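You operate a simulated robot arm through the tools that you are given. There is no shell and no other tool. Be economical: measure what you need, move in short steps, check, and stop when the job is done.

The job below is to be done with a simulated robot arm. You get a single attempt, and the scene is never put back.

Task
Zero the gauge, then measure the beige crown: 21 mm goes to PASSED, anything else to REWORK.
Fine: zero with the arm down on the bare anvil, one press; raise the arm again.

The check looks at the end state, three seconds after you hand in, the way a careful person would. Anything else that was tipped, shoved, dropped, spilled or broken makes it a failure.

Robot
A 6-joint arm with a fingered hand, fixed in place. Base frame: the origin is at the foot of the arm, x ahead of it, y to its left, z up. Units: cm, rad, N and s.
With the tool pointing down near the work surface it reaches from about 34 to 82 cm from the base axis. Its first joint turns from -2.897 to 2.897 rad. Payload 4 kg.
The tool frame sits at the grasp point between the pads (the TCP): z along the fingers, y along the line on which they close. The tips reach 2.6 cm beyond it. The gripper opens to 13.2 cm. The gripper's body begins 7.3 cm behind the TCP. The gripper is a hand of 5 fingers: y runs from the thumb to the fingers, the wrist lies at [0, 0, -23.9] in the tool frame.
Orientation is that of the tool frame in the base frame, as a unit quaternion [w, x, y, z]. With the fingers straight down and closing along the base's y, the tool's x points along the base's -x, its y along +y and its z along -z.

Tools
- The arm moves only by the tool step_arm. Its argument "increments" is a list of rows, each a list of 2 entries, a list of its own where there are three numbers: the shift along the tool's x, y, z in cm, then the turn, a rotation vector about the tool's x, y, z in degrees. In form: [[[x, y, z], [rx, ry, rz]], ...]. A call has 1 to 12 rows; each row shifts and turns the commanded pose from where the row before left it, along the tool's axes as they then stand. A row lasts 0.2 s, in which the tool goes at most 5 cm and 0.15 rad; a call with a longer step from one row to the next is refused whole. Where a pose cannot be reached the arm comes as near as it can. A force on the tool above 90 N (or 10 N above the force at the start of the call, whichever is more), or a blocked arm, ends the call early, and 0.2 s more pass. In this call time passes only in rows, and 0.2 s behind the last. The reply holds the time, the measured pose of the TCP, the force on the tool along the base axes, the opening and the grip force, in the units named above and with some noise, with the torque about the TCP (base axes, N m) and any sound that the robot's microphone picked up.
- Cameras (640 x 400 px; columns grow to the right, rows downward): "scene" is fixed at [21.94, -50, 154.48]; the picture's right is [0.78, -0.62, 0.00], its down [-0.44, -0.55, -0.71] and it looks along [0.44, 0.55, -0.71] (base axes); focal length 327 px, centre (320, 200). "wrist" rides on the gripper at [8.4, 0.2, -9.7] in the tool frame; the picture's right is [-0.02, 1.00, 0.00], its down [-0.75, -0.02, -0.66] and it looks along [-0.66, -0.01, 0.75] (tool axes); focal length 270 px, centre (320, 200). There is no depth. A picture from a camera that has moved, and an enlarged one, comes with that camera's place and axes in the base frame and with its lens.
- snapshot(camera): a new picture of that camera. It takes no simulated time.
- finger_targets(finger1, finger2, finger3, finger4, thumb_bend): sets how far each is bent, from 0 (flat) to 1 (curled in); at 0.3 the hand is open as for a grip, at 0.7 the pads meet at the TCP. One left out holds its place. A second passes; each finger stops where it meets its share of the squeeze, and holds until it gets a number again. It is the only way to open and close the hand. It gives what a move gives, with no picture; readings hold the bend of each and the force on the fingers (four entries, about 0 where the hand has none), thumb and palm.
- close_up(camera, box): a new picture of the part [left, top, right, bottom] of that camera's present view, enlarged. It takes no simulated time.
- job_done(): hands the job in; it is judged then, once.

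Go step by step. Nothing tells you positions but the pictures and the camera data: compare them with the known pose of the tool, close in by small moves and look again before you grip or let go. The budget is 120 turns and 76 pictures, counting those below and the enlarged ones. Unless the task says otherwise, let go and move clear before handing in, and close with one line.

The tools are called after "Emit:" as a command line: name --argument value ..., lists and objects as JSON in quotes. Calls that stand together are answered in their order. step_arm: Moves the arm, as the interface text tells. Its arguments: {"type":"object","properties":{"increments":{"type":"array"}},"required":["increments"]} The other tools are called the same way: finger_targets (finger1, finger2, finger3, finger4, thumb_bend) moves the fingers one by one; snapshot (camera) takes a picture; close_up (camera, box) takes an enlarged picture of a part of a camera's view; job_done () hands the job in.

At the start:

```text
time_s: 0.0
eef_pos: [40.24, 25.47, 119.19]
tcp_rot: [0.0, 0.0, 1.0, 0.0]
force: [-0.1, 0.2, -0.2]
torque: [0.0, 0.0, 0.0]
opening: 13.19
grasp_force: 0.1
shape: jaw
bend: [0.3, 0.3, 0.3, 0.3, 0.3]
finger forces: [0.0, 0.1, 0.0, 0.1, 0.1, 0.0]
```

scene: 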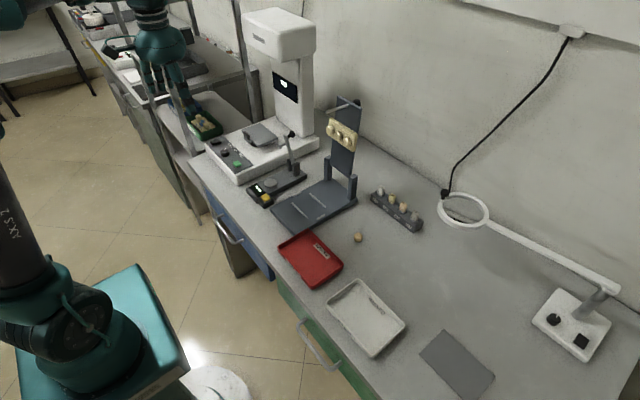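
wrist: 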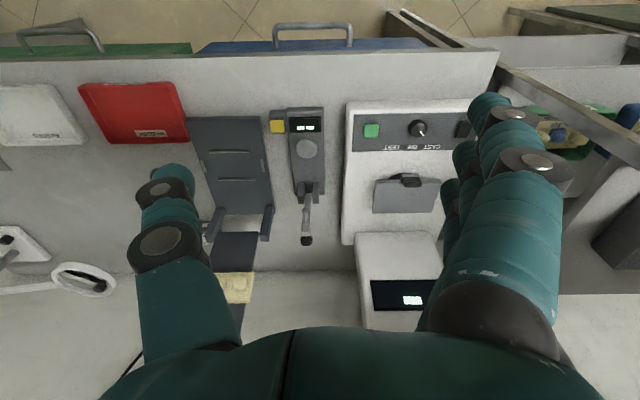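

I see a bench with a gauge (yellow button, display, lever), a rack of crowns, a loose beige crown perhaps, a red tray and a white tray. I'll enlarge the key areas first.

Emit:
close_up --camera "scene" --box '[230, 120, 330, 220]'

Emit:
close_up --camera "scene" --box '[270, 170, 430, 360]'

Emit:
close_up --camera "wrist" --box '[250, 80, 350, 260]'

```text
4.00 times, centred on (280, 170) of scene
camera zoom: at [21.94, -50.0, 154.48], right [0.78, -0.62, 0.0], down [-0.44, -0.55, -0.71], along [0.44, 0.55, -0.71], focal length 1308 px, centre (480, 320)
```

zoom: 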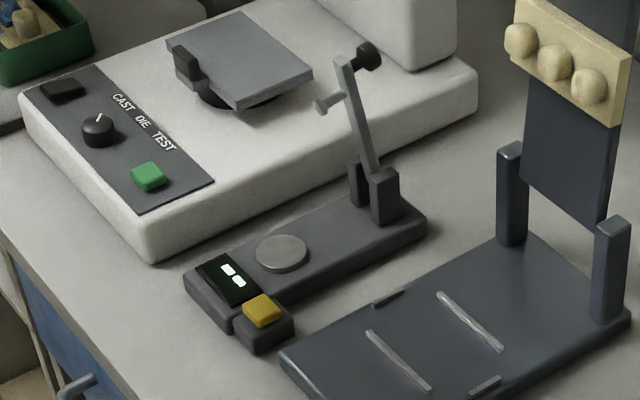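

```text
2.11 times, centred on (350, 265) of scene
camera zoom: at [21.94, -50.0, 154.48], right [0.78, -0.62, 0.0], down [-0.44, -0.55, -0.71], along [0.44, 0.55, -0.71], focal length 688 px, centre (257, 63)
```

zoom: 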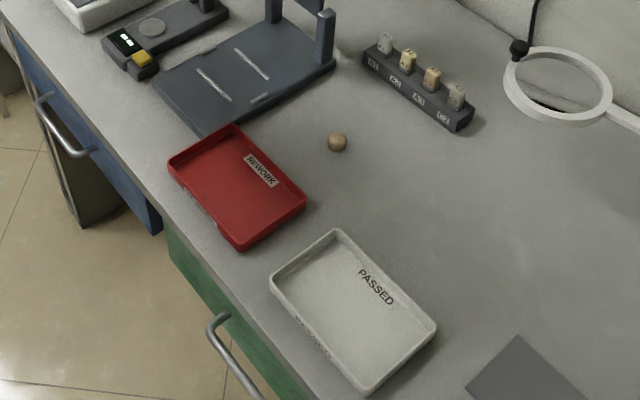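

```text
2.22 times, centred on (300, 170) of wrist
camera zoom: at [31.76, 25.66, 129.08], right [0.02, 1.0, 0.0], down [0.75, -0.02, 0.66], along [0.66, -0.01, -0.75], focal length 601 px, centre (364, 267)
```

zoom: 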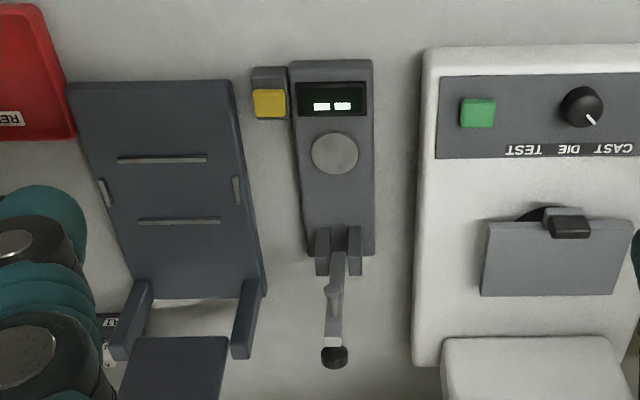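

The gauge anvil comes out near (59, 23, 82), its raised arm's knob near (69, 22.6, 97). The loose beige crown is near (67, -11, 80). I'll bring the hand closer for a better view.

Emit:
step_arm --increments '[[[-2.5, -0.7, 3.8], [0, 0, 0]], [[-2.5, -0.7, 3.8], [0, 0, 0]], [[-2.5, -0.7, 3.8], [0, 0, 0]], [[-2.0, -0.6, 3.6], [0, 0, 0]]]'

Emit:
snapshot --camera "wrist"

Emit:
snapshot --camera "scene"

```text
time_s: 1.0
eef_pos: [49.7, 22.76, 104.28]
tcp_rot: [0.0, 0.0, 1.0, 0.0]
force: [0.9, -1.2, 1.0]
torque: [0.01, 0.02, -0.02]
opening: 13.19
grasp_force: 0.1
shape: jaw
bend: [0.3, 0.3, 0.3, 0.3, 0.3]
finger forces: [0.1, 0.0, 0.1, 0.0, 0.0, 0.1]
```

```text
70 pictures are left
camera wrist: at [41.26, 22.93, 114.04], right [0.02, 1.0, 0.0], down [0.75, -0.02, 0.66], along [0.66, -0.01, -0.75], focal length 270 px, centre (320, 200)
```

wrist: 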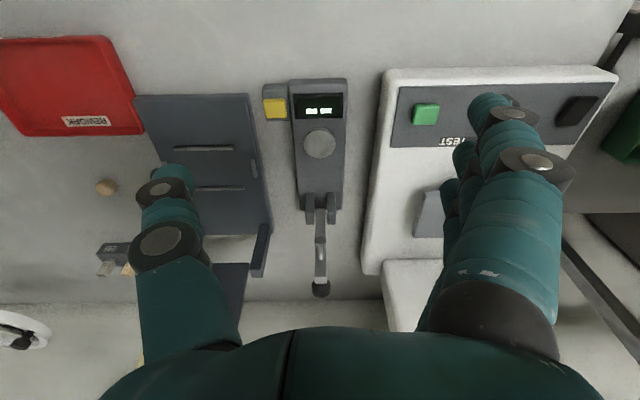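

```text
69 pictures are left
```

scene: 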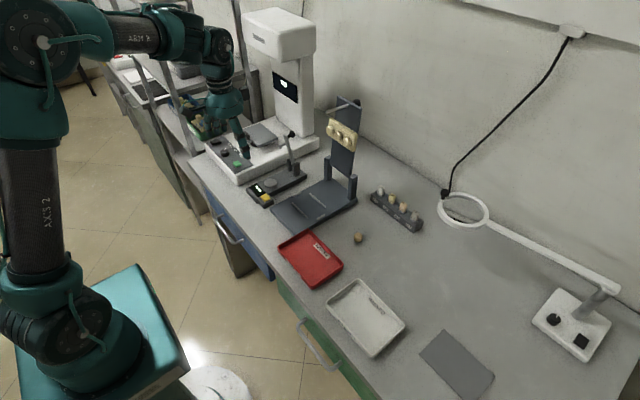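

The view is clear of the fingers. I'll enlarge the gauge from here to fix the knob, plunger, button and anvil.

Emit:
close_up --camera "wrist" --box '[250, 70, 390, 310]'

Emit:
close_up --camera "scene" --box '[245, 120, 315, 210]'

Emit:
close_up --camera "scene" --box '[340, 180, 430, 250]'

```text
1.67 times, centred on (320, 190) of wrist
camera zoom: at [41.26, 22.93, 114.04], right [0.02, 1.0, 0.0], down [0.75, -0.02, 0.66], along [0.66, -0.01, -0.75], focal length 450 px, centre (320, 217)
```

zoom: 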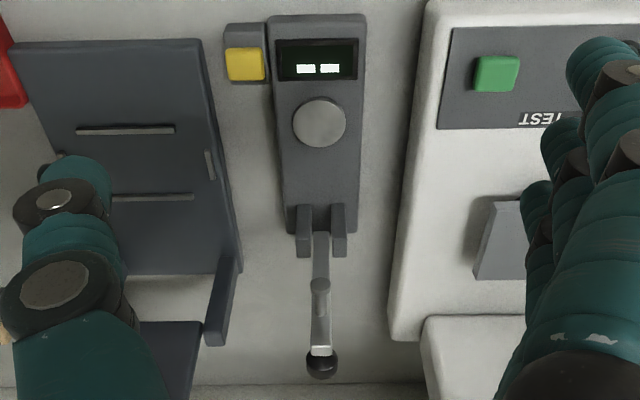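

```text
4.44 times, centred on (280, 165) of scene
camera zoom: at [21.94, -50.0, 154.48], right [0.78, -0.62, 0.0], down [-0.44, -0.55, -0.71], along [0.44, 0.55, -0.71], focal length 1453 px, centre (498, 356)
```

zoom: 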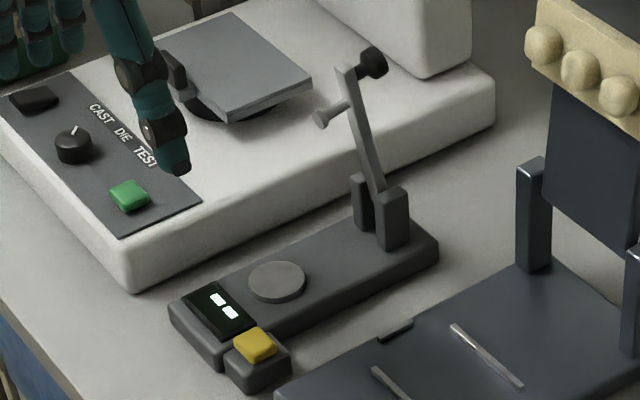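

```text
5.71 times, centred on (385, 215) of scene
camera zoom: at [21.94, -50.0, 154.48], right [0.78, -0.62, 0.0], down [-0.44, -0.55, -0.71], along [0.44, 0.55, -0.71], focal length 1868 px, centre (-51, 114)
```

zoom: 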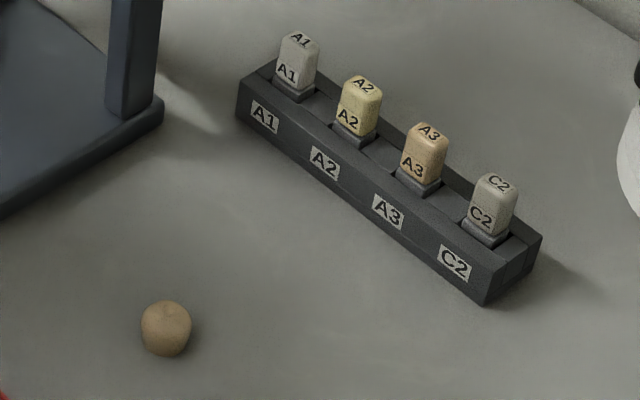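

The small round piece on the bench is the beige crown; the rack only holds shade tabs. The knob is at about (68.8, 22.6, 97.5), with the hinge at about (69, 22.6, 84.5). I'll go above the knob, then come down around it.

Emit:
step_arm --increments '[[[-3.8, -0.03, -0.6], [0, 0, 0]], [[-3.8, -0.03, -0.6], [0, 0, 0]], [[-3.8, -0.03, -0.6], [0, 0, 0]], [[-3.8, -0.03, -0.6], [0, 0, 0]], [[-3.8, -0.03, -0.6], [0, 0, 0]]]'

Emit:
snapshot --camera "wrist"

Emit:
close_up --camera "scene" --box '[220, 60, 380, 220]'

```text
time_s: 2.2
eef_pos: [68.77, 22.75, 107.26]
tcp_rot: [0.0, 0.0, 1.0, 0.0]
force: [0.5, -0.3, -0.4]
torque: [0.0, -0.02, 0.0]
opening: 13.17
grasp_force: 0.0
shape: jaw
bend: [0.3, 0.3, 0.3, 0.3, 0.3]
finger forces: [0.0, 0.0, 0.0, 0.1, 0.0, 0.1]
```

```text
65 pictures are left
camera wrist: at [60.19, 22.91, 117.08], right [0.02, 1.0, 0.0], down [0.75, -0.02, 0.66], along [0.66, -0.01, -0.75], focal length 270 px, centre (320, 200)
```

wrist: 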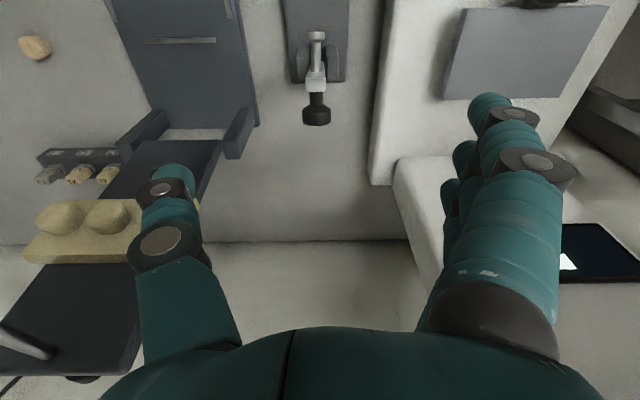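

```text
2.50 times, centred on (300, 140) of scene
camera zoom: at [21.94, -50.0, 154.48], right [0.78, -0.62, 0.0], down [-0.44, -0.55, -0.71], along [0.44, 0.55, -0.71], focal length 817 px, centre (370, 350)
```

zoom: 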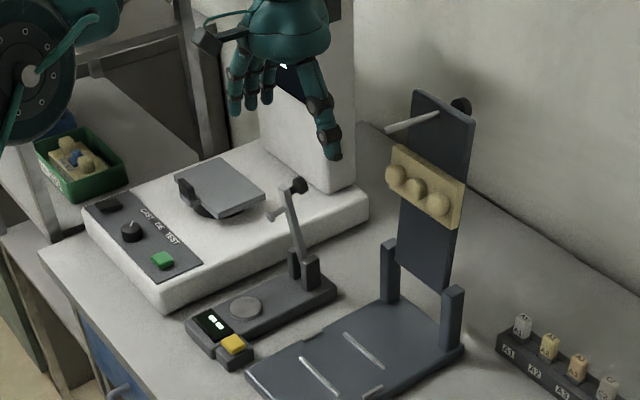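

The knob sits between thumb and fingers, directly below. I'll descend with the hand open around it.

Emit:
step_arm --increments '[[[0.1, -0.1, 3.0], [0, 0, 0]], [[0.1, -0.05, 3.0], [0, 0, 0]], [[0, 0, 1.6], [0, 0, 0]], [[0, 0, 1.6], [0, 0, 0]]]'

Emit:
snapshot --camera "wrist"

Emit:
close_up --camera "scene" --box '[220, 60, 380, 220]'

```text
time_s: 3.2
eef_pos: [68.49, 22.64, 98.12]
tcp_rot: [0.001, 0.0, 1.0, 0.0]
force: [-0.1, -0.5, 0.7]
torque: [0.0, -0.03, 0.0]
opening: 13.19
grasp_force: 0.0
shape: jaw
bend: [0.3, 0.3, 0.3, 0.3, 0.3]
finger forces: [0.0, 0.1, 0.1, 0.1, 0.0, 0.0]
```

```text
63 pictures are left
camera wrist: at [60.06, 22.73, 107.84], right [0.02, 1.0, 0.0], down [0.75, -0.02, 0.66], along [0.66, -0.01, -0.75], focal length 270 px, centre (320, 200)
```

wrist: 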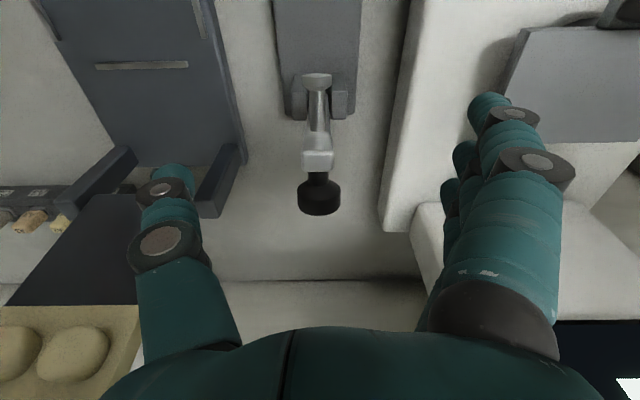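

```text
2.50 times, centred on (300, 140) of scene
camera zoom: at [21.94, -50.0, 154.48], right [0.78, -0.62, 0.0], down [-0.44, -0.55, -0.71], along [0.44, 0.55, -0.71], focal length 817 px, centre (370, 350)
```

zoom: 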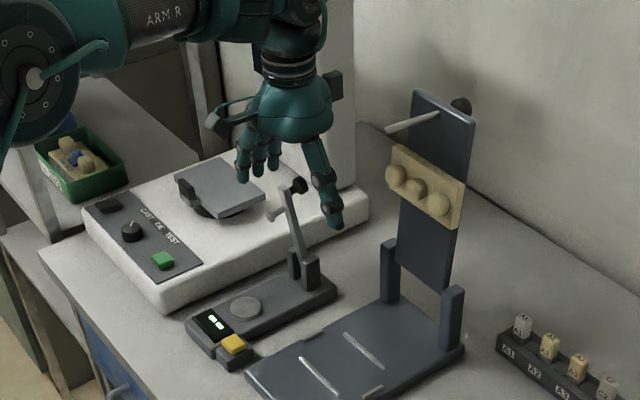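

The knob lies at the TCP in both views. I'll close thumb and the two middle fingers on it, gently at first.

Emit:
finger_targets --finger1 0.45 --finger2 0.6 --finger3 0.6 --finger4 0.45 --thumb_bend 0.6

Emit:
snapshot --camera "wrist"

```text
time_s: 4.2
eef_pos: [68.47, 22.64, 98.16]
tcp_rot: [-0.001, 0.0, 1.0, 0.0]
force: [-0.2, -1.0, -0.6]
torque: [0.06, -0.03, 0.03]
opening: 6.84
grasp_force: 0.2
shape: fingers
bend: [0.45, 0.6, 0.6, 0.45, 0.6]
finger forces: [0.1, 0.0, 0.1, 0.0, 0.0, 0.0]
```

```text
61 pictures are left
camera wrist: at [60.05, 22.73, 107.87], right [0.02, 1.0, 0.0], down [0.75, -0.02, 0.66], along [0.66, -0.01, -0.75], focal length 270 px, centre (320, 200)
```

wrist: 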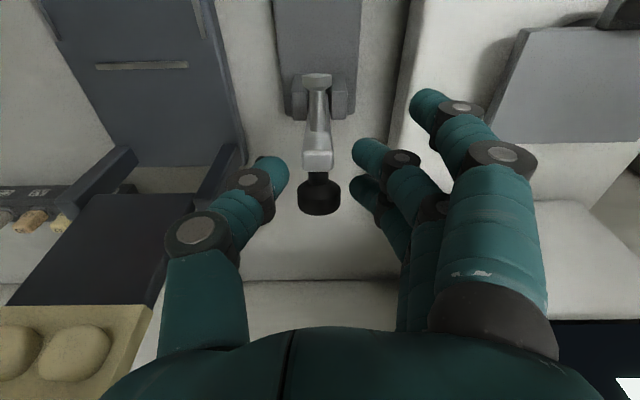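

All clear so far. Now I'll close fully onto the knob.

Emit:
finger_targets --finger2 0.7 --finger3 0.7 --thumb_bend 0.7

Emit:
snapshot --camera "wrist"

```text
time_s: 5.2
eef_pos: [68.5, 22.55, 98.12]
tcp_rot: [0.0, -0.001, 1.0, 0.0]
force: [-0.4, -2.7, -2.8]
torque: [0.0, 0.0, -0.01]
opening: 5.89
grasp_force: 4.7
shape: fingers
bend: [0.45, 0.67, 0.69, 0.45, 0.68]
finger forces: [0.1, 2.2, 0.9, 0.0, 6.0, 0.1]
```

```text
60 pictures are left
camera wrist: at [60.05, 22.72, 107.86], right [0.02, 1.0, 0.0], down [0.75, -0.02, 0.66], along [0.66, -0.01, -0.75], focal length 270 px, centre (320, 200)
```

wrist: 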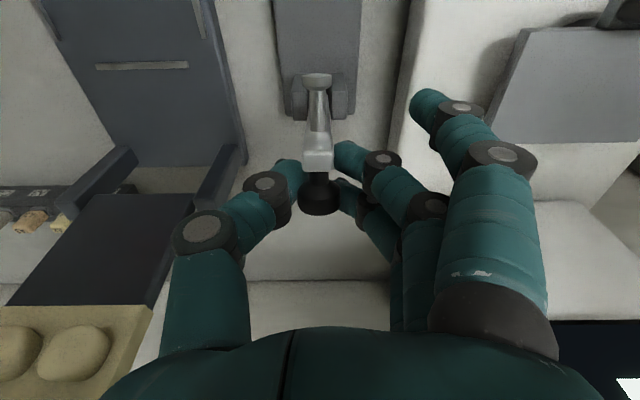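

The knob is gripped. I'll start along the arc toward the robot, watching forces.

Emit:
step_arm --increments '[[[1.15, 0, 0.05], [0, 0, 0]], [[1.14, 0, 0.15], [0, 0, 0]], [[1.13, 0, 0.25], [0, 0, 0]], [[1.09, 0, 0.35], [0, 0, 0]]]'

Emit:
snapshot --camera "wrist"

Emit:
close_up --camera "scene" --box '[230, 100, 330, 220]'

```text
time_s: 6.2
eef_pos: [63.97, 22.58, 97.35]
tcp_rot: [-0.001, 0.001, 1.0, -0.001]
force: [2.7, -0.5, -4.2]
torque: [0.05, -0.05, -0.08]
opening: 5.69
grasp_force: 2.9
shape: fingers
bend: [0.45, 0.67, 0.69, 0.45, 0.69]
finger forces: [0.0, 2.4, 1.3, 0.0, 2.6, 0.1]
```

```text
59 pictures are left
camera wrist: at [55.51, 22.7, 107.08], right [0.02, 1.0, 0.0], down [0.75, -0.02, 0.66], along [0.66, -0.01, -0.75], focal length 270 px, centre (320, 200)
```

wrist: 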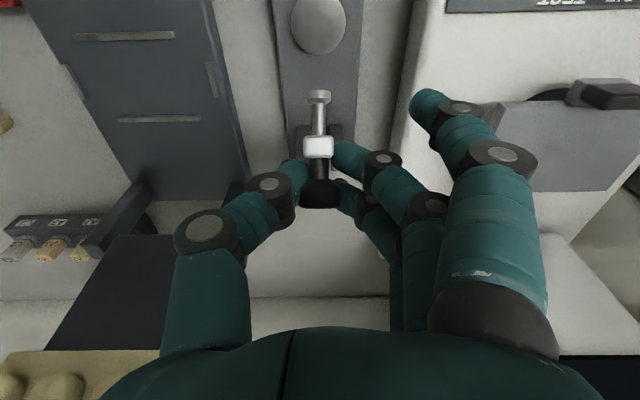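

```text
3.33 times, centred on (280, 160) of scene
camera zoom: at [21.94, -50.0, 154.48], right [0.78, -0.62, 0.0], down [-0.44, -0.55, -0.71], along [0.44, 0.55, -0.71], focal length 1090 px, centre (453, 333)
```

zoom: 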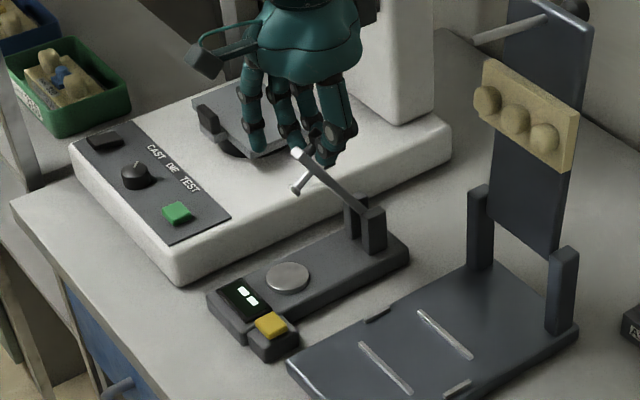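

The arm follows. I'll tuck the outer fingers in a bit so they clear the scanner base, then continue the arc.

Emit:
finger_targets --finger1 0.58 --finger4 0.58

Emit:
step_arm --increments '[[[1.06, 0, 0.44], [0, 0, 0]], [[1.02, 0, 0.53], [0, 0, 0]], [[0.97, 0, 0.62], [0, 0, 0]], [[0.91, 0, 0.7], [0, 0, 0]], [[0.85, 0, 0.78], [0, 0, 0]], [[0.78, 0, 0.85], [0, 0, 0]]]'

Emit:
snapshot --camera "wrist"

Emit:
close_up --camera "scene" --box '[230, 100, 330, 220]'

```text
time_s: 7.2
eef_pos: [63.99, 22.49, 97.26]
tcp_rot: [0.001, 0.0, 1.0, -0.001]
force: [0.7, 1.5, -3.4]
torque: [0.0, 0.01, -0.05]
opening: 4.01
grasp_force: 2.6
shape: fingers
bend: [0.57, 0.67, 0.69, 0.57, 0.69]
finger forces: [0.0, 2.6, 1.2, 0.0, 2.4, 0.0]
```

```text
time_s: 8.6
eef_pos: [58.43, 22.57, 93.35]
tcp_rot: [0.0, 0.0, 1.0, -0.001]
force: [9.5, 0.4, -5.6]
torque: [0.01, -0.13, -0.08]
opening: 4.08
grasp_force: 5.6
shape: fingers
bend: [0.57, 0.68, 0.67, 0.57, 0.69]
finger forces: [0.1, 1.9, 6.0, 0.0, 3.6, 0.0]
```

```text
57 pictures are left
camera wrist: at [49.97, 22.66, 103.11], right [0.02, 1.0, 0.0], down [0.75, -0.02, 0.66], along [0.66, -0.01, -0.75], focal length 270 px, centre (320, 200)
```

wrist: 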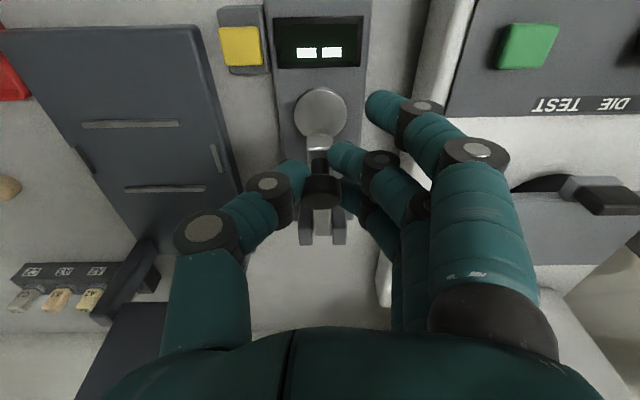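

```text
3.33 times, centred on (280, 160) of scene
camera zoom: at [21.94, -50.0, 154.48], right [0.78, -0.62, 0.0], down [-0.44, -0.55, -0.71], along [0.44, 0.55, -0.71], focal length 1090 px, centre (453, 333)
```

zoom: 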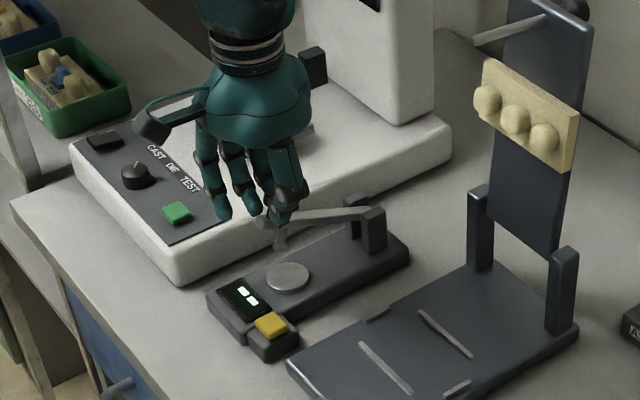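

The arm is about halfway down and the gauge hasn't moved. A bit of sideways pull shows up, so I'll ease it off as I continue.

Emit:
step_arm --increments '[[[0.45, 0, 0.9], [0, 0, 0]], [[0.45, 0, 0.97], [0, 0, 0]], [[0.4, 0, 1.0], [0, 0, 0]]]'

Emit:
close_up --camera "scene" --box '[230, 100, 330, 220]'

Emit:
snapshot --camera "wrist"

```text
time_s: 9.4
eef_pos: [57.02, 22.57, 90.52]
tcp_rot: [0.0, 0.0, 1.0, 0.0]
force: [1.6, 0.2, -0.6]
torque: [0.03, -0.02, 0.04]
opening: 4.04
grasp_force: 2.4
shape: fingers
bend: [0.57, 0.7, 0.68, 0.57, 0.69]
finger forces: [0.0, 0.3, 1.9, 0.0, 2.2, 0.0]
```

```text
3.33 times, centred on (280, 160) of scene
camera zoom: at [21.94, -50.0, 154.48], right [0.78, -0.62, 0.0], down [-0.44, -0.55, -0.71], along [0.44, 0.55, -0.71], focal length 1090 px, centre (453, 333)
```

zoom: 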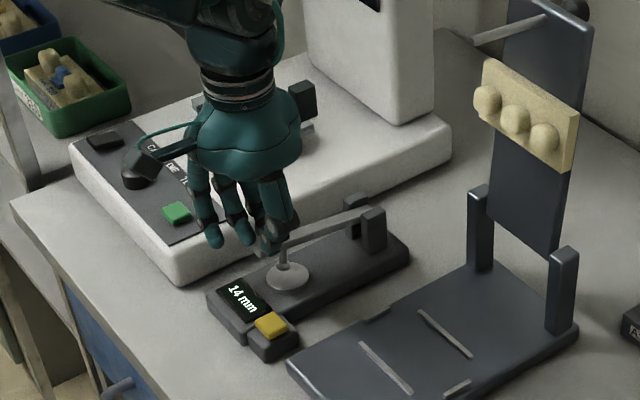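

```text
54 pictures are left
camera wrist: at [48.64, 22.66, 100.31], right [0.02, 1.0, 0.0], down [0.75, -0.02, 0.66], along [0.66, -0.01, -0.75], focal length 270 px, centre (320, 200)
```

wrist: 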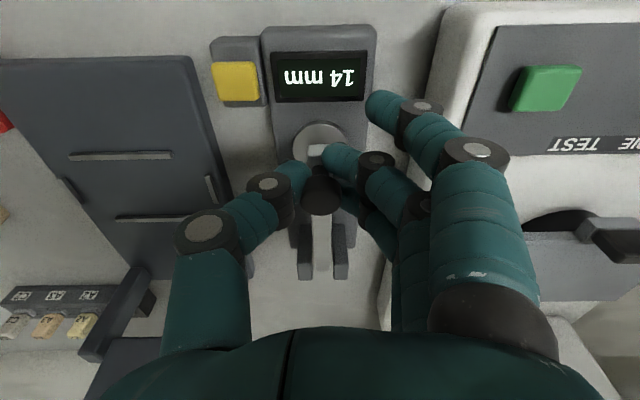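

The display now reads live (14 mm), so the plunger isn't all the way down yet. I'll go further.

Emit:
step_arm --increments '[[[0.3, 0, 0.7], [0, 0, 0]], [[0.25, 0, 0.7], [0, 0, 0]]]'

Emit:
close_up --camera "wrist" --box '[200, 10, 400, 250]'

```text
time_s: 10.0
eef_pos: [56.56, 22.44, 89.01]
tcp_rot: [0.0, 0.0, 1.0, 0.0]
force: [1.9, -0.3, -0.6]
torque: [0.06, -0.01, -0.01]
opening: 3.93
grasp_force: 2.0
shape: fingers
bend: [0.57, 0.7, 0.68, 0.57, 0.69]
finger forces: [0.0, 0.0, 2.5, 0.1, 1.3, 0.0]
```

```text
1.67 times, centred on (300, 130) of wrist
camera zoom: at [48.11, 22.65, 98.88], right [0.02, 1.0, 0.0], down [0.75, -0.02, 0.66], along [0.66, -0.01, -0.75], focal length 450 px, centre (353, 317)
```

zoom: 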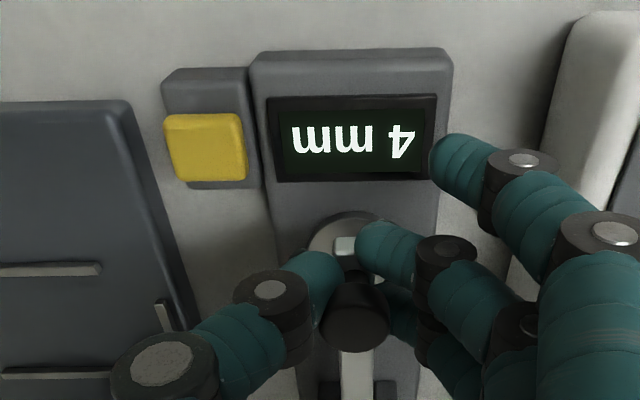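

4 mm now. I'll go on in small steps until it stops.

Emit:
step_arm --increments '[[[0.06, 0, 0.3], [0, 0, 0]], [[0.05, 0, 0.3], [0, 0, 0]]]'

Emit:
close_up --camera "wrist" --box '[200, 10, 400, 250]'

```text
time_s: 10.6
eef_pos: [56.41, 22.4, 88.68]
tcp_rot: [0.001, -0.001, 1.0, 0.001]
force: [3.1, 2.0, 9.3]
torque: [0.11, -0.11, 0.05]
opening: 3.9
grasp_force: 5.8
shape: fingers
bend: [0.57, 0.7, 0.7, 0.57, 0.7]
finger forces: [0.1, 0.0, 8.7, 0.0, 2.3, 0.0]
```

```text
1.67 times, centred on (300, 130) of wrist
camera zoom: at [47.98, 22.67, 98.35], right [0.02, 1.0, 0.0], down [0.75, -0.02, 0.66], along [0.66, -0.01, -0.75], focal length 450 px, centre (353, 317)
```

zoom: 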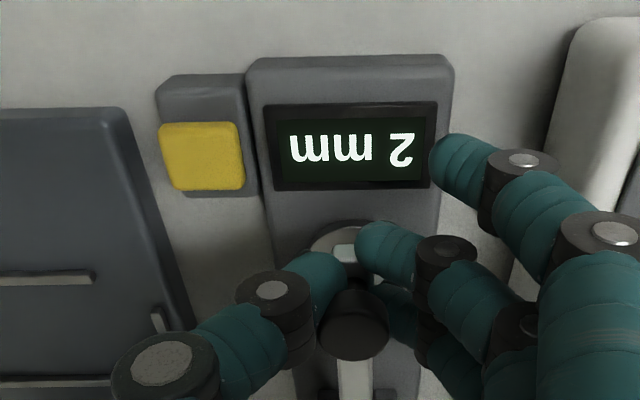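

Contact: the force rose and the reading stands at 2 mm, the zero offset. I'll let go of the knob gently and check that it stays.

Emit:
finger_targets --finger2 0.57 --finger3 0.57 --thumb_bend 0.57

Emit:
step_arm --increments '[[[0, 0, -2], [0, 0, 0]], [[0, 0, -3], [0, 0, 0]]]'

Emit:
snapshot --camera "wrist"

Emit:
close_up --camera "scene" --box '[230, 100, 330, 220]'

```text
time_s: 11.6
eef_pos: [56.51, 22.52, 88.56]
tcp_rot: [0.0, 0.0, 1.0, 0.0]
force: [0.3, 0.3, 0.1]
torque: [0.01, -0.02, -0.01]
opening: 5.5
grasp_force: 0.0
shape: fingers
bend: [0.57, 0.56, 0.56, 0.57, 0.56]
finger forces: [0.0, 0.0, 0.1, 0.0, 0.0, 0.1]
```

```text
time_s: 12.2
eef_pos: [56.46, 22.45, 93.55]
tcp_rot: [0.001, 0.001, 1.0, 0.0]
force: [0.0, -0.2, 0.5]
torque: [-0.02, -0.01, 0.01]
opening: 5.53
grasp_force: 0.0
shape: fingers
bend: [0.57, 0.56, 0.56, 0.57, 0.56]
finger forces: [0.0, 0.1, 0.1, 0.0, 0.0, 0.1]
```

```text
51 pictures are left
camera wrist: at [47.99, 22.7, 103.31], right [0.02, 1.0, 0.0], down [0.75, -0.02, 0.66], along [0.66, -0.01, -0.75], focal length 270 px, centre (320, 200)
```

wrist: 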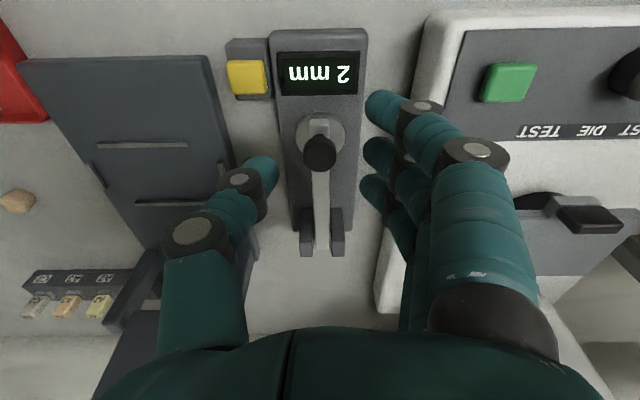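

```text
3.33 times, centred on (280, 160) of scene
camera zoom: at [21.94, -50.0, 154.48], right [0.78, -0.62, 0.0], down [-0.44, -0.55, -0.71], along [0.44, 0.55, -0.71], focal length 1090 px, centre (453, 333)
```

zoom: 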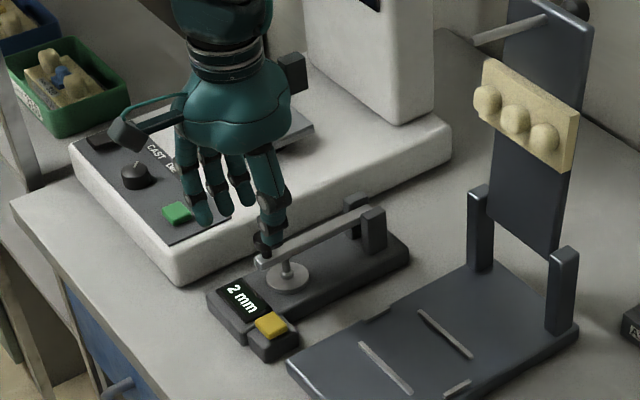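

The reading holds at 2 mm without my hand. Next is the yellow zero button, near (54, 17.5, 82.7). I'll shift sideways, and extend one finger with the others curled, to press it.

Emit:
step_arm --increments '[[[0.5, -2, -3.5], [0, 0, 0]], [[0.5, -4.5, 0], [0, 0, 0]], [[0.5, -4.5, 0], [0, 0, 0]]]'

Emit:
finger_targets --finger1 0.3 --finger2 1 --finger3 1 --finger4 1 --thumb_bend 1

Emit:
snapshot --camera "wrist"

Emit:
close_up --camera "scene" --box '[210, 80, 330, 220]'

```text
time_s: 13.0
eef_pos: [54.95, 11.55, 97.1]
tcp_rot: [0.0, 0.0, 1.0, 0.0]
force: [-0.4, -0.1, 0.1]
torque: [0.0, 0.03, -0.01]
opening: 5.5
grasp_force: 0.1
shape: fingers
bend: [0.57, 0.56, 0.56, 0.57, 0.56]
finger forces: [0.0, 0.0, 0.0, 0.1, 0.0, 0.0]
```

```text
time_s: 14.0
eef_pos: [54.9, 11.76, 97.04]
tcp_rot: [0.0, 0.001, 1.0, 0.0]
force: [-0.3, 0.3, 0.4]
torque: [-0.01, 0.01, -0.01]
opening: 6.06
grasp_force: 0.0
shape: fingers
bend: [0.3, 0.93, 0.93, 1.0, 0.9]
finger forces: [0.1, 0.0, 0.0, 0.0, 0.0, 0.0]
```

```text
49 pictures are left
camera wrist: at [46.48, 11.8, 106.84], right [0.02, 1.0, 0.0], down [0.75, -0.02, 0.66], along [0.66, -0.01, -0.75], focal length 270 px, centre (320, 200)
```

wrist: 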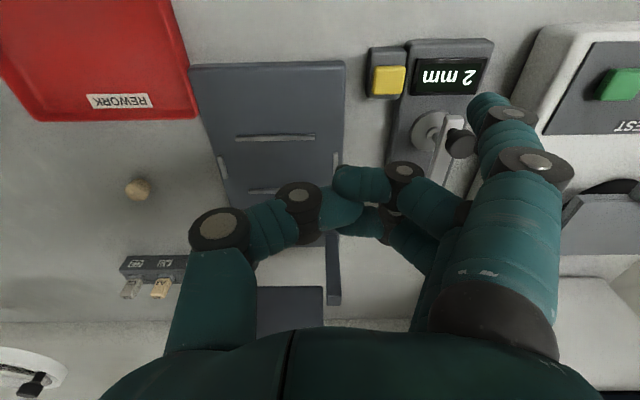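

```text
2.86 times, centred on (270, 150) of scene
camera zoom: at [21.94, -50.0, 154.48], right [0.78, -0.62, 0.0], down [-0.44, -0.55, -0.71], along [0.44, 0.55, -0.71], focal length 934 px, centre (463, 343)
```

zoom: 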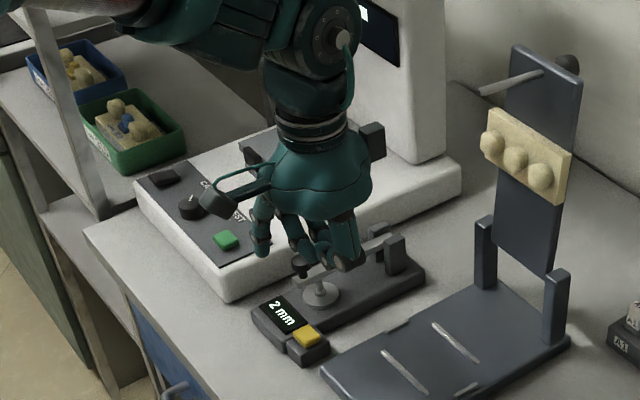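

Finger 1 is extended and its tip is at roughly (52.2, 20.6, 93). I'll move it over the button and come down partway, then look.

Emit:
step_arm --increments '[[[-1.8, -3.1, 0], [0, 0, 0]], [[0, 0, 3], [0, 0, 0]], [[0, 0, 2.5], [0, 0, 0]]]'

Emit:
snapshot --camera "wrist"

Emit:
close_up --camera "scene" --box '[230, 130, 320, 220]'

```text
time_s: 14.8
eef_pos: [56.68, 8.46, 91.65]
tcp_rot: [0.0, 0.001, 1.0, 0.001]
force: [-0.1, -0.2, -0.2]
torque: [-0.01, 0.0, -0.01]
opening: 5.97
grasp_force: 0.1
shape: fingers
bend: [0.3, 0.96, 0.96, 1.0, 0.92]
finger forces: [0.1, 0.0, 0.0, 0.1, 0.0, 0.0]
```

```text
47 pictures are left
camera wrist: at [48.31, 8.54, 101.36], right [0.02, 1.0, 0.0], down [0.75, -0.02, 0.66], along [0.66, -0.01, -0.75], focal length 270 px, centre (320, 200)
```

wrist: 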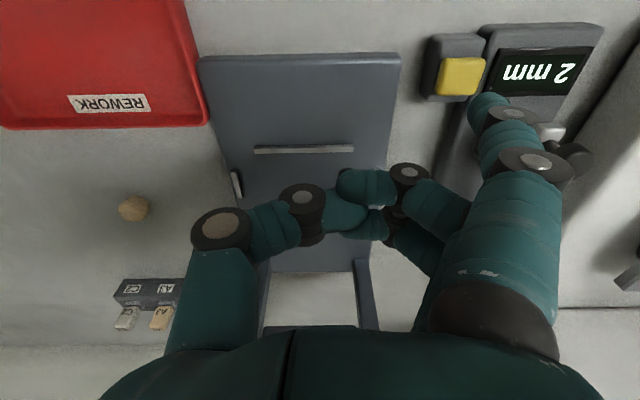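

```text
4.44 times, centred on (275, 175) of scene
camera zoom: at [21.94, -50.0, 154.48], right [0.78, -0.62, 0.0], down [-0.44, -0.55, -0.71], along [0.44, 0.55, -0.71], focal length 1453 px, centre (520, 311)
```

zoom: 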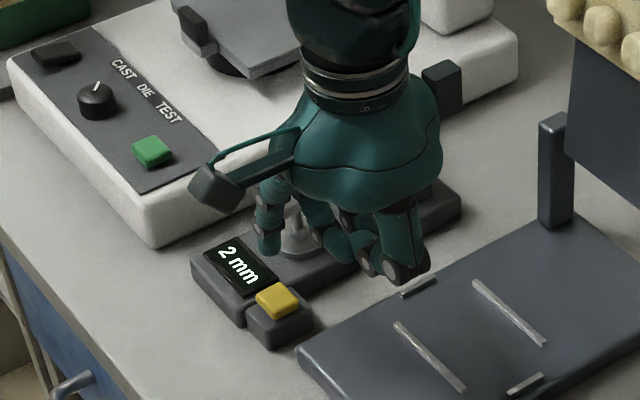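

The tip is close to being over the button, a bit short in x and y. I'll correct and descend further.

Emit:
step_arm --increments '[[[-0.5, 0.8, 1.5], [0, 0, 0]], [[0, 0, 1.5], [0, 0, 0]]]'

Emit:
close_up --camera "wrist" --box '[400, 20, 600, 160]'

Emit:
close_up --camera "scene" --box '[240, 150, 310, 220]'

```text
time_s: 15.4
eef_pos: [57.22, 9.24, 88.54]
tcp_rot: [0.0, 0.0, 1.0, 0.0]
force: [0.4, -0.7, 0.5]
torque: [0.02, 0.02, 0.03]
opening: 5.95
grasp_force: 0.0
shape: fingers
bend: [0.3, 0.96, 0.96, 1.0, 0.92]
finger forces: [0.0, 0.1, 0.0, 0.1, 0.1, 0.0]
```

```text
2.86 times, centred on (500, 90) of wrist
camera zoom: at [48.79, 9.42, 98.24], right [0.02, 1.0, 0.0], down [0.75, -0.02, 0.66], along [0.66, -0.01, -0.75], focal length 772 px, centre (-194, 514)
```

zoom: 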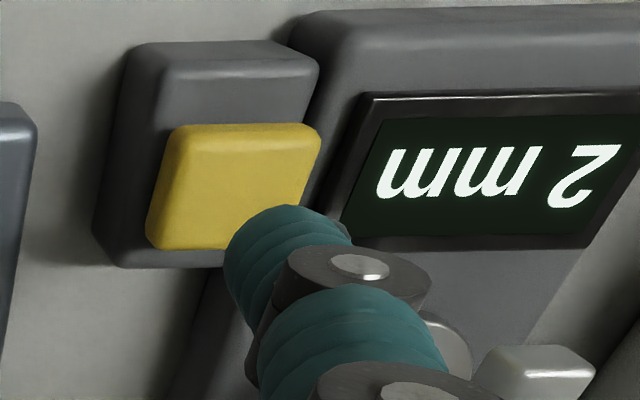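

```text
5.71 times, centred on (275, 185) of scene
camera zoom: at [21.94, -50.0, 154.48], right [0.78, -0.62, 0.0], down [-0.44, -0.55, -0.71], along [0.44, 0.55, -0.71], focal length 1868 px, centre (577, 286)
```

zoom: 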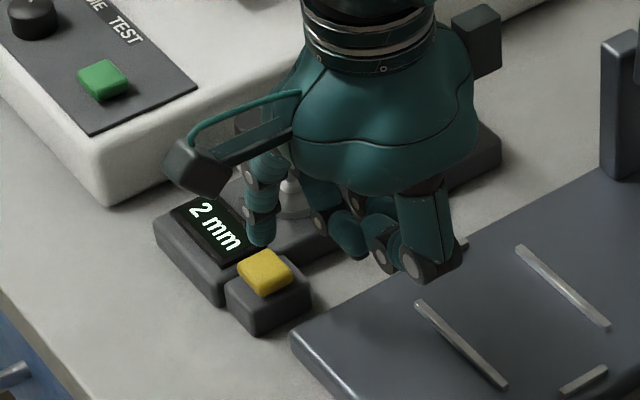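

The tip is right over the button (54.2, 18) about 2.5 cm up. I'll go down slowly.

Emit:
step_arm --increments '[[[0, 0.4, 0.8], [0, 0, 0]], [[0, 0, 0.8], [0, 0, 0]]]'

Emit:
close_up --camera "wrist" --box '[400, 20, 600, 160]'

Emit:
close_up --camera "scene" --box '[240, 150, 310, 220]'

```text
time_s: 16.0
eef_pos: [57.19, 9.59, 86.86]
tcp_rot: [0.0, 0.0, 1.0, 0.0]
force: [0.3, 0.5, 0.2]
torque: [0.0, 0.0, 0.0]
opening: 5.95
grasp_force: 0.2
shape: fingers
bend: [0.3, 0.96, 0.96, 1.0, 0.92]
finger forces: [0.1, 0.1, 0.0, 0.0, 0.1, 0.0]
```

```text
2.86 times, centred on (500, 90) of wrist
camera zoom: at [48.78, 9.79, 96.66], right [0.02, 1.0, 0.0], down [0.75, -0.02, 0.66], along [0.66, -0.01, -0.75], focal length 772 px, centre (-194, 514)
```

zoom: 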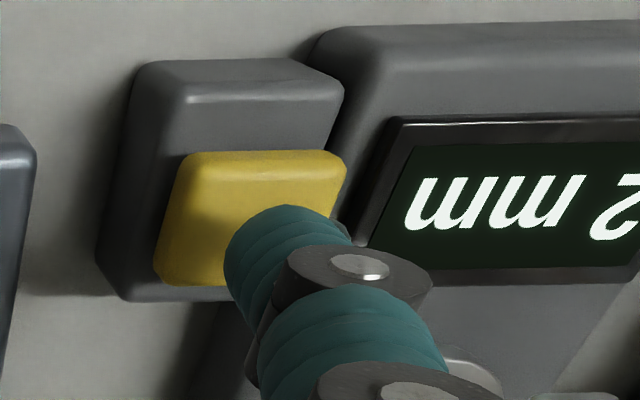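

```text
5.71 times, centred on (275, 185) of scene
camera zoom: at [21.94, -50.0, 154.48], right [0.78, -0.62, 0.0], down [-0.44, -0.55, -0.71], along [0.44, 0.55, -0.71], focal length 1868 px, centre (577, 286)
```

zoom: 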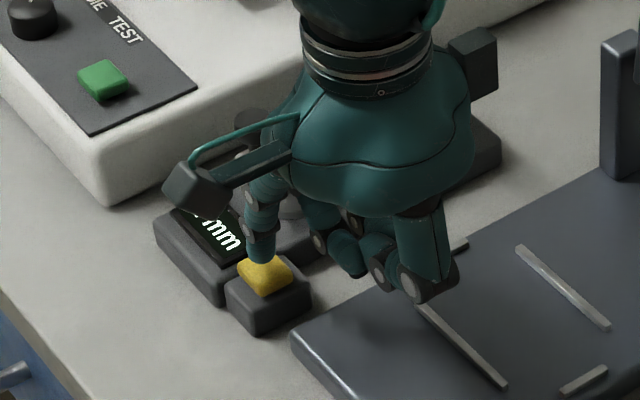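

Nearly touching. I'll keep going in small steps.

Emit:
step_arm --increments '[[[0, 0, 0.3], [0, 0, 0]], [[0, 0, 0.2], [0, 0, 0]]]'

Emit:
close_up --camera "wrist" --box '[400, 20, 600, 160]'

```text
time_s: 16.6
eef_pos: [57.38, 9.66, 86.43]
tcp_rot: [0.0, 0.0, 1.0, 0.0]
force: [0.1, 0.2, -1.1]
torque: [-0.05, 0.06, -0.03]
opening: 5.96
grasp_force: 0.0
shape: fingers
bend: [0.3, 0.96, 0.96, 1.0, 0.92]
finger forces: [0.0, 0.0, 0.0, 0.0, 0.1, 0.0]
```

```text
2.86 times, centred on (500, 90) of wrist
camera zoom: at [48.79, 9.76, 96.17], right [0.02, 1.0, 0.0], down [0.75, -0.02, 0.66], along [0.66, -0.01, -0.75], focal length 772 px, centre (-194, 514)
```

zoom: 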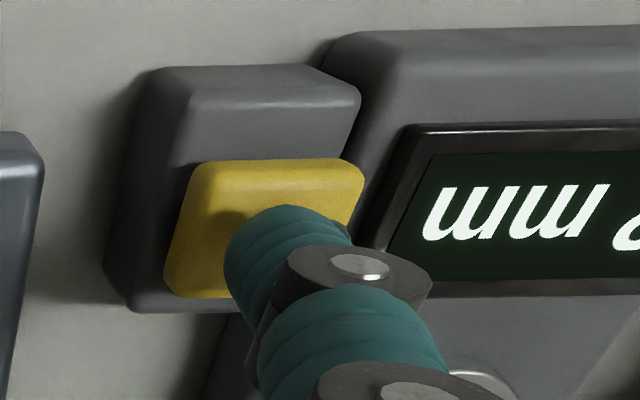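

Emit:
step_arm --increments '[[[0, 0, 0.2], [0, 0, 0]], [[0, 0, 0.2], [0, 0, 0]]]'

Emit:
close_up --camera "wrist" --box '[400, 20, 640, 180]'

```text
time_s: 17.2
eef_pos: [57.39, 9.54, 85.92]
tcp_rot: [0.001, 0.0, 1.0, 0.0]
force: [-0.6, -0.3, -0.2]
torque: [0.01, -0.04, -0.03]
opening: 5.96
grasp_force: 0.1
shape: fingers
bend: [0.3, 0.96, 0.96, 1.0, 0.92]
finger forces: [0.0, 0.0, 0.1, 0.1, 0.0, 0.1]
```

```text
2.50 times, centred on (520, 100) of wrist
camera zoom: at [48.81, 9.77, 95.77], right [0.02, 1.0, 0.0], down [0.75, -0.02, 0.66], along [0.66, -0.01, -0.75], focal length 676 px, centre (-180, 450)
```

zoom: 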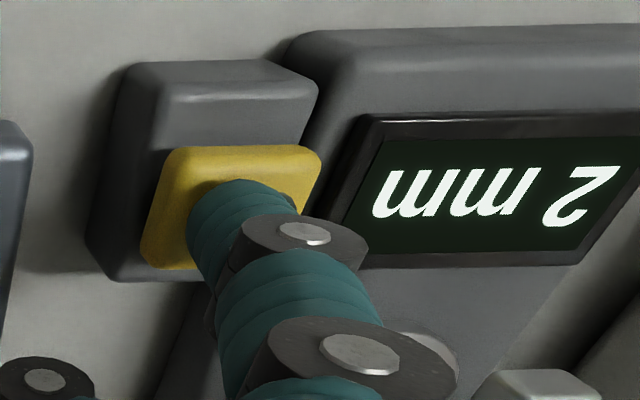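

Shadow and tip are converging. Continuing in 0.2 cm steps.

Emit:
step_arm --increments '[[[0, 0, 0.2], [0, 0, 0]]]'

Emit:
step_arm --increments '[[[0, 0, 0.2], [0, 0, 0]]]'

Emit:
close_up --camera "wrist" --box '[400, 20, 640, 180]'

```text
time_s: 17.6
eef_pos: [57.19, 9.56, 85.89]
tcp_rot: [0.0, 0.0, 1.0, -0.001]
force: [0.3, -0.1, 0.2]
torque: [0.03, -0.02, -0.01]
opening: 5.96
grasp_force: 0.5
shape: fingers
bend: [0.3, 0.96, 0.96, 1.0, 0.92]
finger forces: [0.6, 0.1, 0.1, 0.0, 0.0, 0.1]
```

```text
time_s: 18.0
eef_pos: [57.31, 9.54, 85.64]
tcp_rot: [-0.001, 0.0, 1.0, 0.0]
force: [-0.6, -0.3, 1.7]
torque: [0.1, 0.05, 0.02]
opening: 5.96
grasp_force: 1.0
shape: fingers
bend: [0.3, 0.96, 0.96, 1.0, 0.92]
finger forces: [1.3, 0.1, 0.0, 0.0, 0.0, 0.0]
```

```text
2.50 times, centred on (520, 100) of wrist
camera zoom: at [48.82, 9.77, 95.38], right [0.02, 1.0, 0.0], down [0.75, -0.02, 0.66], along [0.66, -0.01, -0.75], focal length 676 px, centre (-180, 450)
```

zoom: 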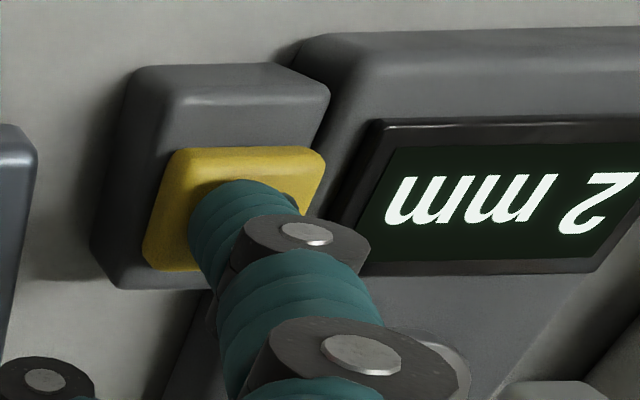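

Contact with the button (about 1.3 N). A little deeper to complete the press.

Emit:
step_arm --increments '[[[0, 0, 0.15], [0, 0, 0]]]'

Emit:
close_up --camera "wrist" --box '[400, 20, 640, 180]'

```text
time_s: 18.4
eef_pos: [57.27, 9.62, 85.22]
tcp_rot: [-0.001, -0.001, 1.0, 0.0]
force: [-0.4, -1.0, 2.4]
torque: [0.12, 0.07, 0.04]
opening: 5.97
grasp_force: 0.9
shape: fingers
bend: [0.3, 0.96, 0.96, 1.0, 0.92]
finger forces: [1.9, 0.0, 0.0, 0.0, 0.1, 0.1]
heard: click
```

```text
2.50 times, centred on (520, 100) of wrist
camera zoom: at [48.84, 9.78, 95.23], right [0.02, 1.0, 0.0], down [0.75, -0.02, 0.66], along [0.66, -0.01, -0.75], focal length 676 px, centre (-180, 450)
```

zoom: 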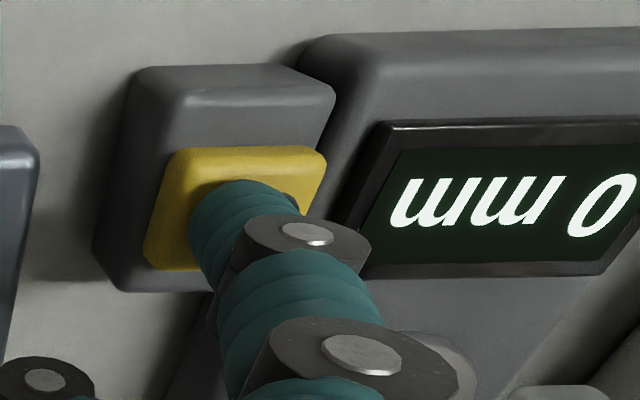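

It clicked and the display reads 0 mm. I'll lift straight off, go back over the knob and open the hand to the same width as before.

Emit:
step_arm --increments '[[[0, 0, -3], [0, 0, 0]], [[0, 0, -4.5], [0, 0, 0]], [[0, 0, -4.5], [0, 0, 0]], [[0.3, 4.3, 0], [0, 0, 0]], [[0.25, 4.3, 0], [0, 0, 0]], [[0.25, 4.3, 0], [0, 0, 0]]]'

Emit:
finger_targets --finger1 0.55 --finger2 0.56 --finger3 0.56 --finger4 0.55 --thumb_bend 0.56

Emit:
snapshot --camera "wrist"

```text
time_s: 19.8
eef_pos: [56.5, 22.49, 97.39]
tcp_rot: [0.0, 0.0, 1.0, 0.001]
force: [0.0, -0.7, -0.1]
torque: [-0.03, -0.03, -0.01]
opening: 5.96
grasp_force: 0.1
shape: fingers
bend: [0.3, 0.96, 0.96, 1.0, 0.92]
finger forces: [0.1, 0.1, 0.1, 0.1, 0.0, 0.0]
```

```text
time_s: 20.8
eef_pos: [56.48, 22.56, 97.35]
tcp_rot: [0.0, 0.0, 1.0, 0.0]
force: [0.0, 0.2, -0.8]
torque: [-0.02, 0.05, 0.0]
opening: 5.81
grasp_force: 0.0
shape: fingers
bend: [0.55, 0.56, 0.56, 0.55, 0.56]
finger forces: [0.0, 0.1, 0.1, 0.1, 0.0, 0.0]
```

```text
37 pictures are left
camera wrist: at [48.04, 22.69, 107.12], right [0.02, 1.0, 0.0], down [0.75, -0.02, 0.66], along [0.66, -0.01, -0.75], focal length 270 px, centre (320, 200)
```

wrist: 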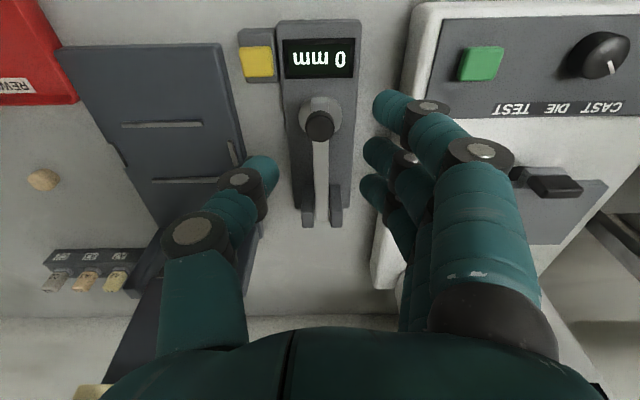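

Zero holds. I'll descend around the knob, grip it and lift along the reverse arc.

Emit:
step_arm --increments '[[[0, 0, 3.5], [0, 0, 0]], [[0, 0, 3.5], [0, 0, 0]], [[0, 0, 1.8], [0, 0, 0]]]'

Emit:
finger_targets --finger2 0.7 --finger3 0.7 --thumb_bend 0.7

Emit:
step_arm --increments '[[[-0.15, 0, -0.6], [0, 0, 0]], [[-0.3, 0, -0.8], [0, 0, 0]], [[-0.3, 0, -0.8], [0, 0, 0]]]'

Emit:
snapshot --camera "wrist"

```text
time_s: 21.6
eef_pos: [56.46, 22.57, 88.5]
tcp_rot: [0.0, 0.0, 1.0, 0.001]
force: [-0.1, -0.3, 0.0]
torque: [0.01, -0.02, -0.01]
opening: 5.81
grasp_force: 0.1
shape: fingers
bend: [0.55, 0.56, 0.56, 0.55, 0.56]
finger forces: [0.0, 0.1, 0.0, 0.0, 0.0, 0.0]
```

```text
time_s: 22.6
eef_pos: [56.47, 22.58, 88.57]
tcp_rot: [0.0, 0.0, 1.0, 0.0]
force: [-1.1, -1.7, -0.5]
torque: [0.02, -0.01, 0.05]
opening: 4.37
grasp_force: 3.0
shape: fingers
bend: [0.55, 0.7, 0.67, 0.55, 0.68]
finger forces: [0.0, 0.0, 2.4, 0.0, 2.8, 0.1]
```

```text
time_s: 23.4
eef_pos: [57.02, 22.52, 90.81]
tcp_rot: [-0.001, -0.001, 1.0, 0.0]
force: [-22.0, 0.2, 4.7]
torque: [0.06, 0.54, 0.1]
opening: 4.37
grasp_force: 12.1
shape: fingers
bend: [0.55, 0.71, 0.68, 0.55, 0.68]
finger forces: [0.0, 17.5, 1.3, 0.0, 5.7, 0.0]
```

```text
36 pictures are left
camera wrist: at [48.63, 22.71, 100.65], right [0.02, 1.0, 0.0], down [0.75, -0.01, 0.66], along [0.66, -0.01, -0.75], focal length 270 px, centre (320, 200)
```

wrist: 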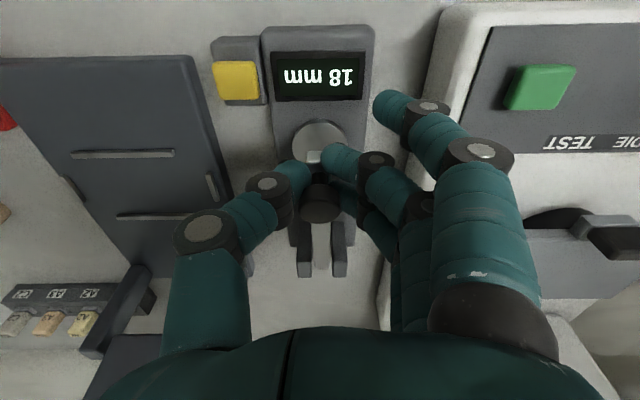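

The arm is rising (18 mm), but there's about 22 N of push along x. I'll relieve it by going up with a little backing off.

Emit:
step_arm --increments '[[[0.35, 0, -0.3], [0, 0, 0]]]'

```text
time_s: 23.8
eef_pos: [57.06, 22.49, 91.23]
tcp_rot: [0.002, 0.001, 1.0, 0.0]
force: [0.0, -0.3, -1.4]
torque: [0.03, 0.07, 0.03]
opening: 4.32
grasp_force: 4.2
shape: fingers
bend: [0.55, 0.7, 0.68, 0.55, 0.69]
finger forces: [0.1, 3.2, 2.8, 0.1, 2.4, 0.0]
```

Emit:
step_arm --increments '[[[-0.45, 0, -0.8], [0, 0, 0]], [[-0.6, 0, -0.8], [0, 0, 0]], [[-0.7, 0, -0.8], [0, 0, 0]]]'

```text
time_s: 24.6
eef_pos: [58.65, 22.43, 93.72]
tcp_rot: [0.002, 0.001, 1.0, 0.0]
force: [-4.0, 2.1, 3.3]
torque: [0.06, 0.21, -0.09]
opening: 4.31
grasp_force: 5.0
shape: fingers
bend: [0.55, 0.69, 0.68, 0.55, 0.69]
finger forces: [0.0, 3.6, 1.5, 0.1, 4.9, 0.0]
```

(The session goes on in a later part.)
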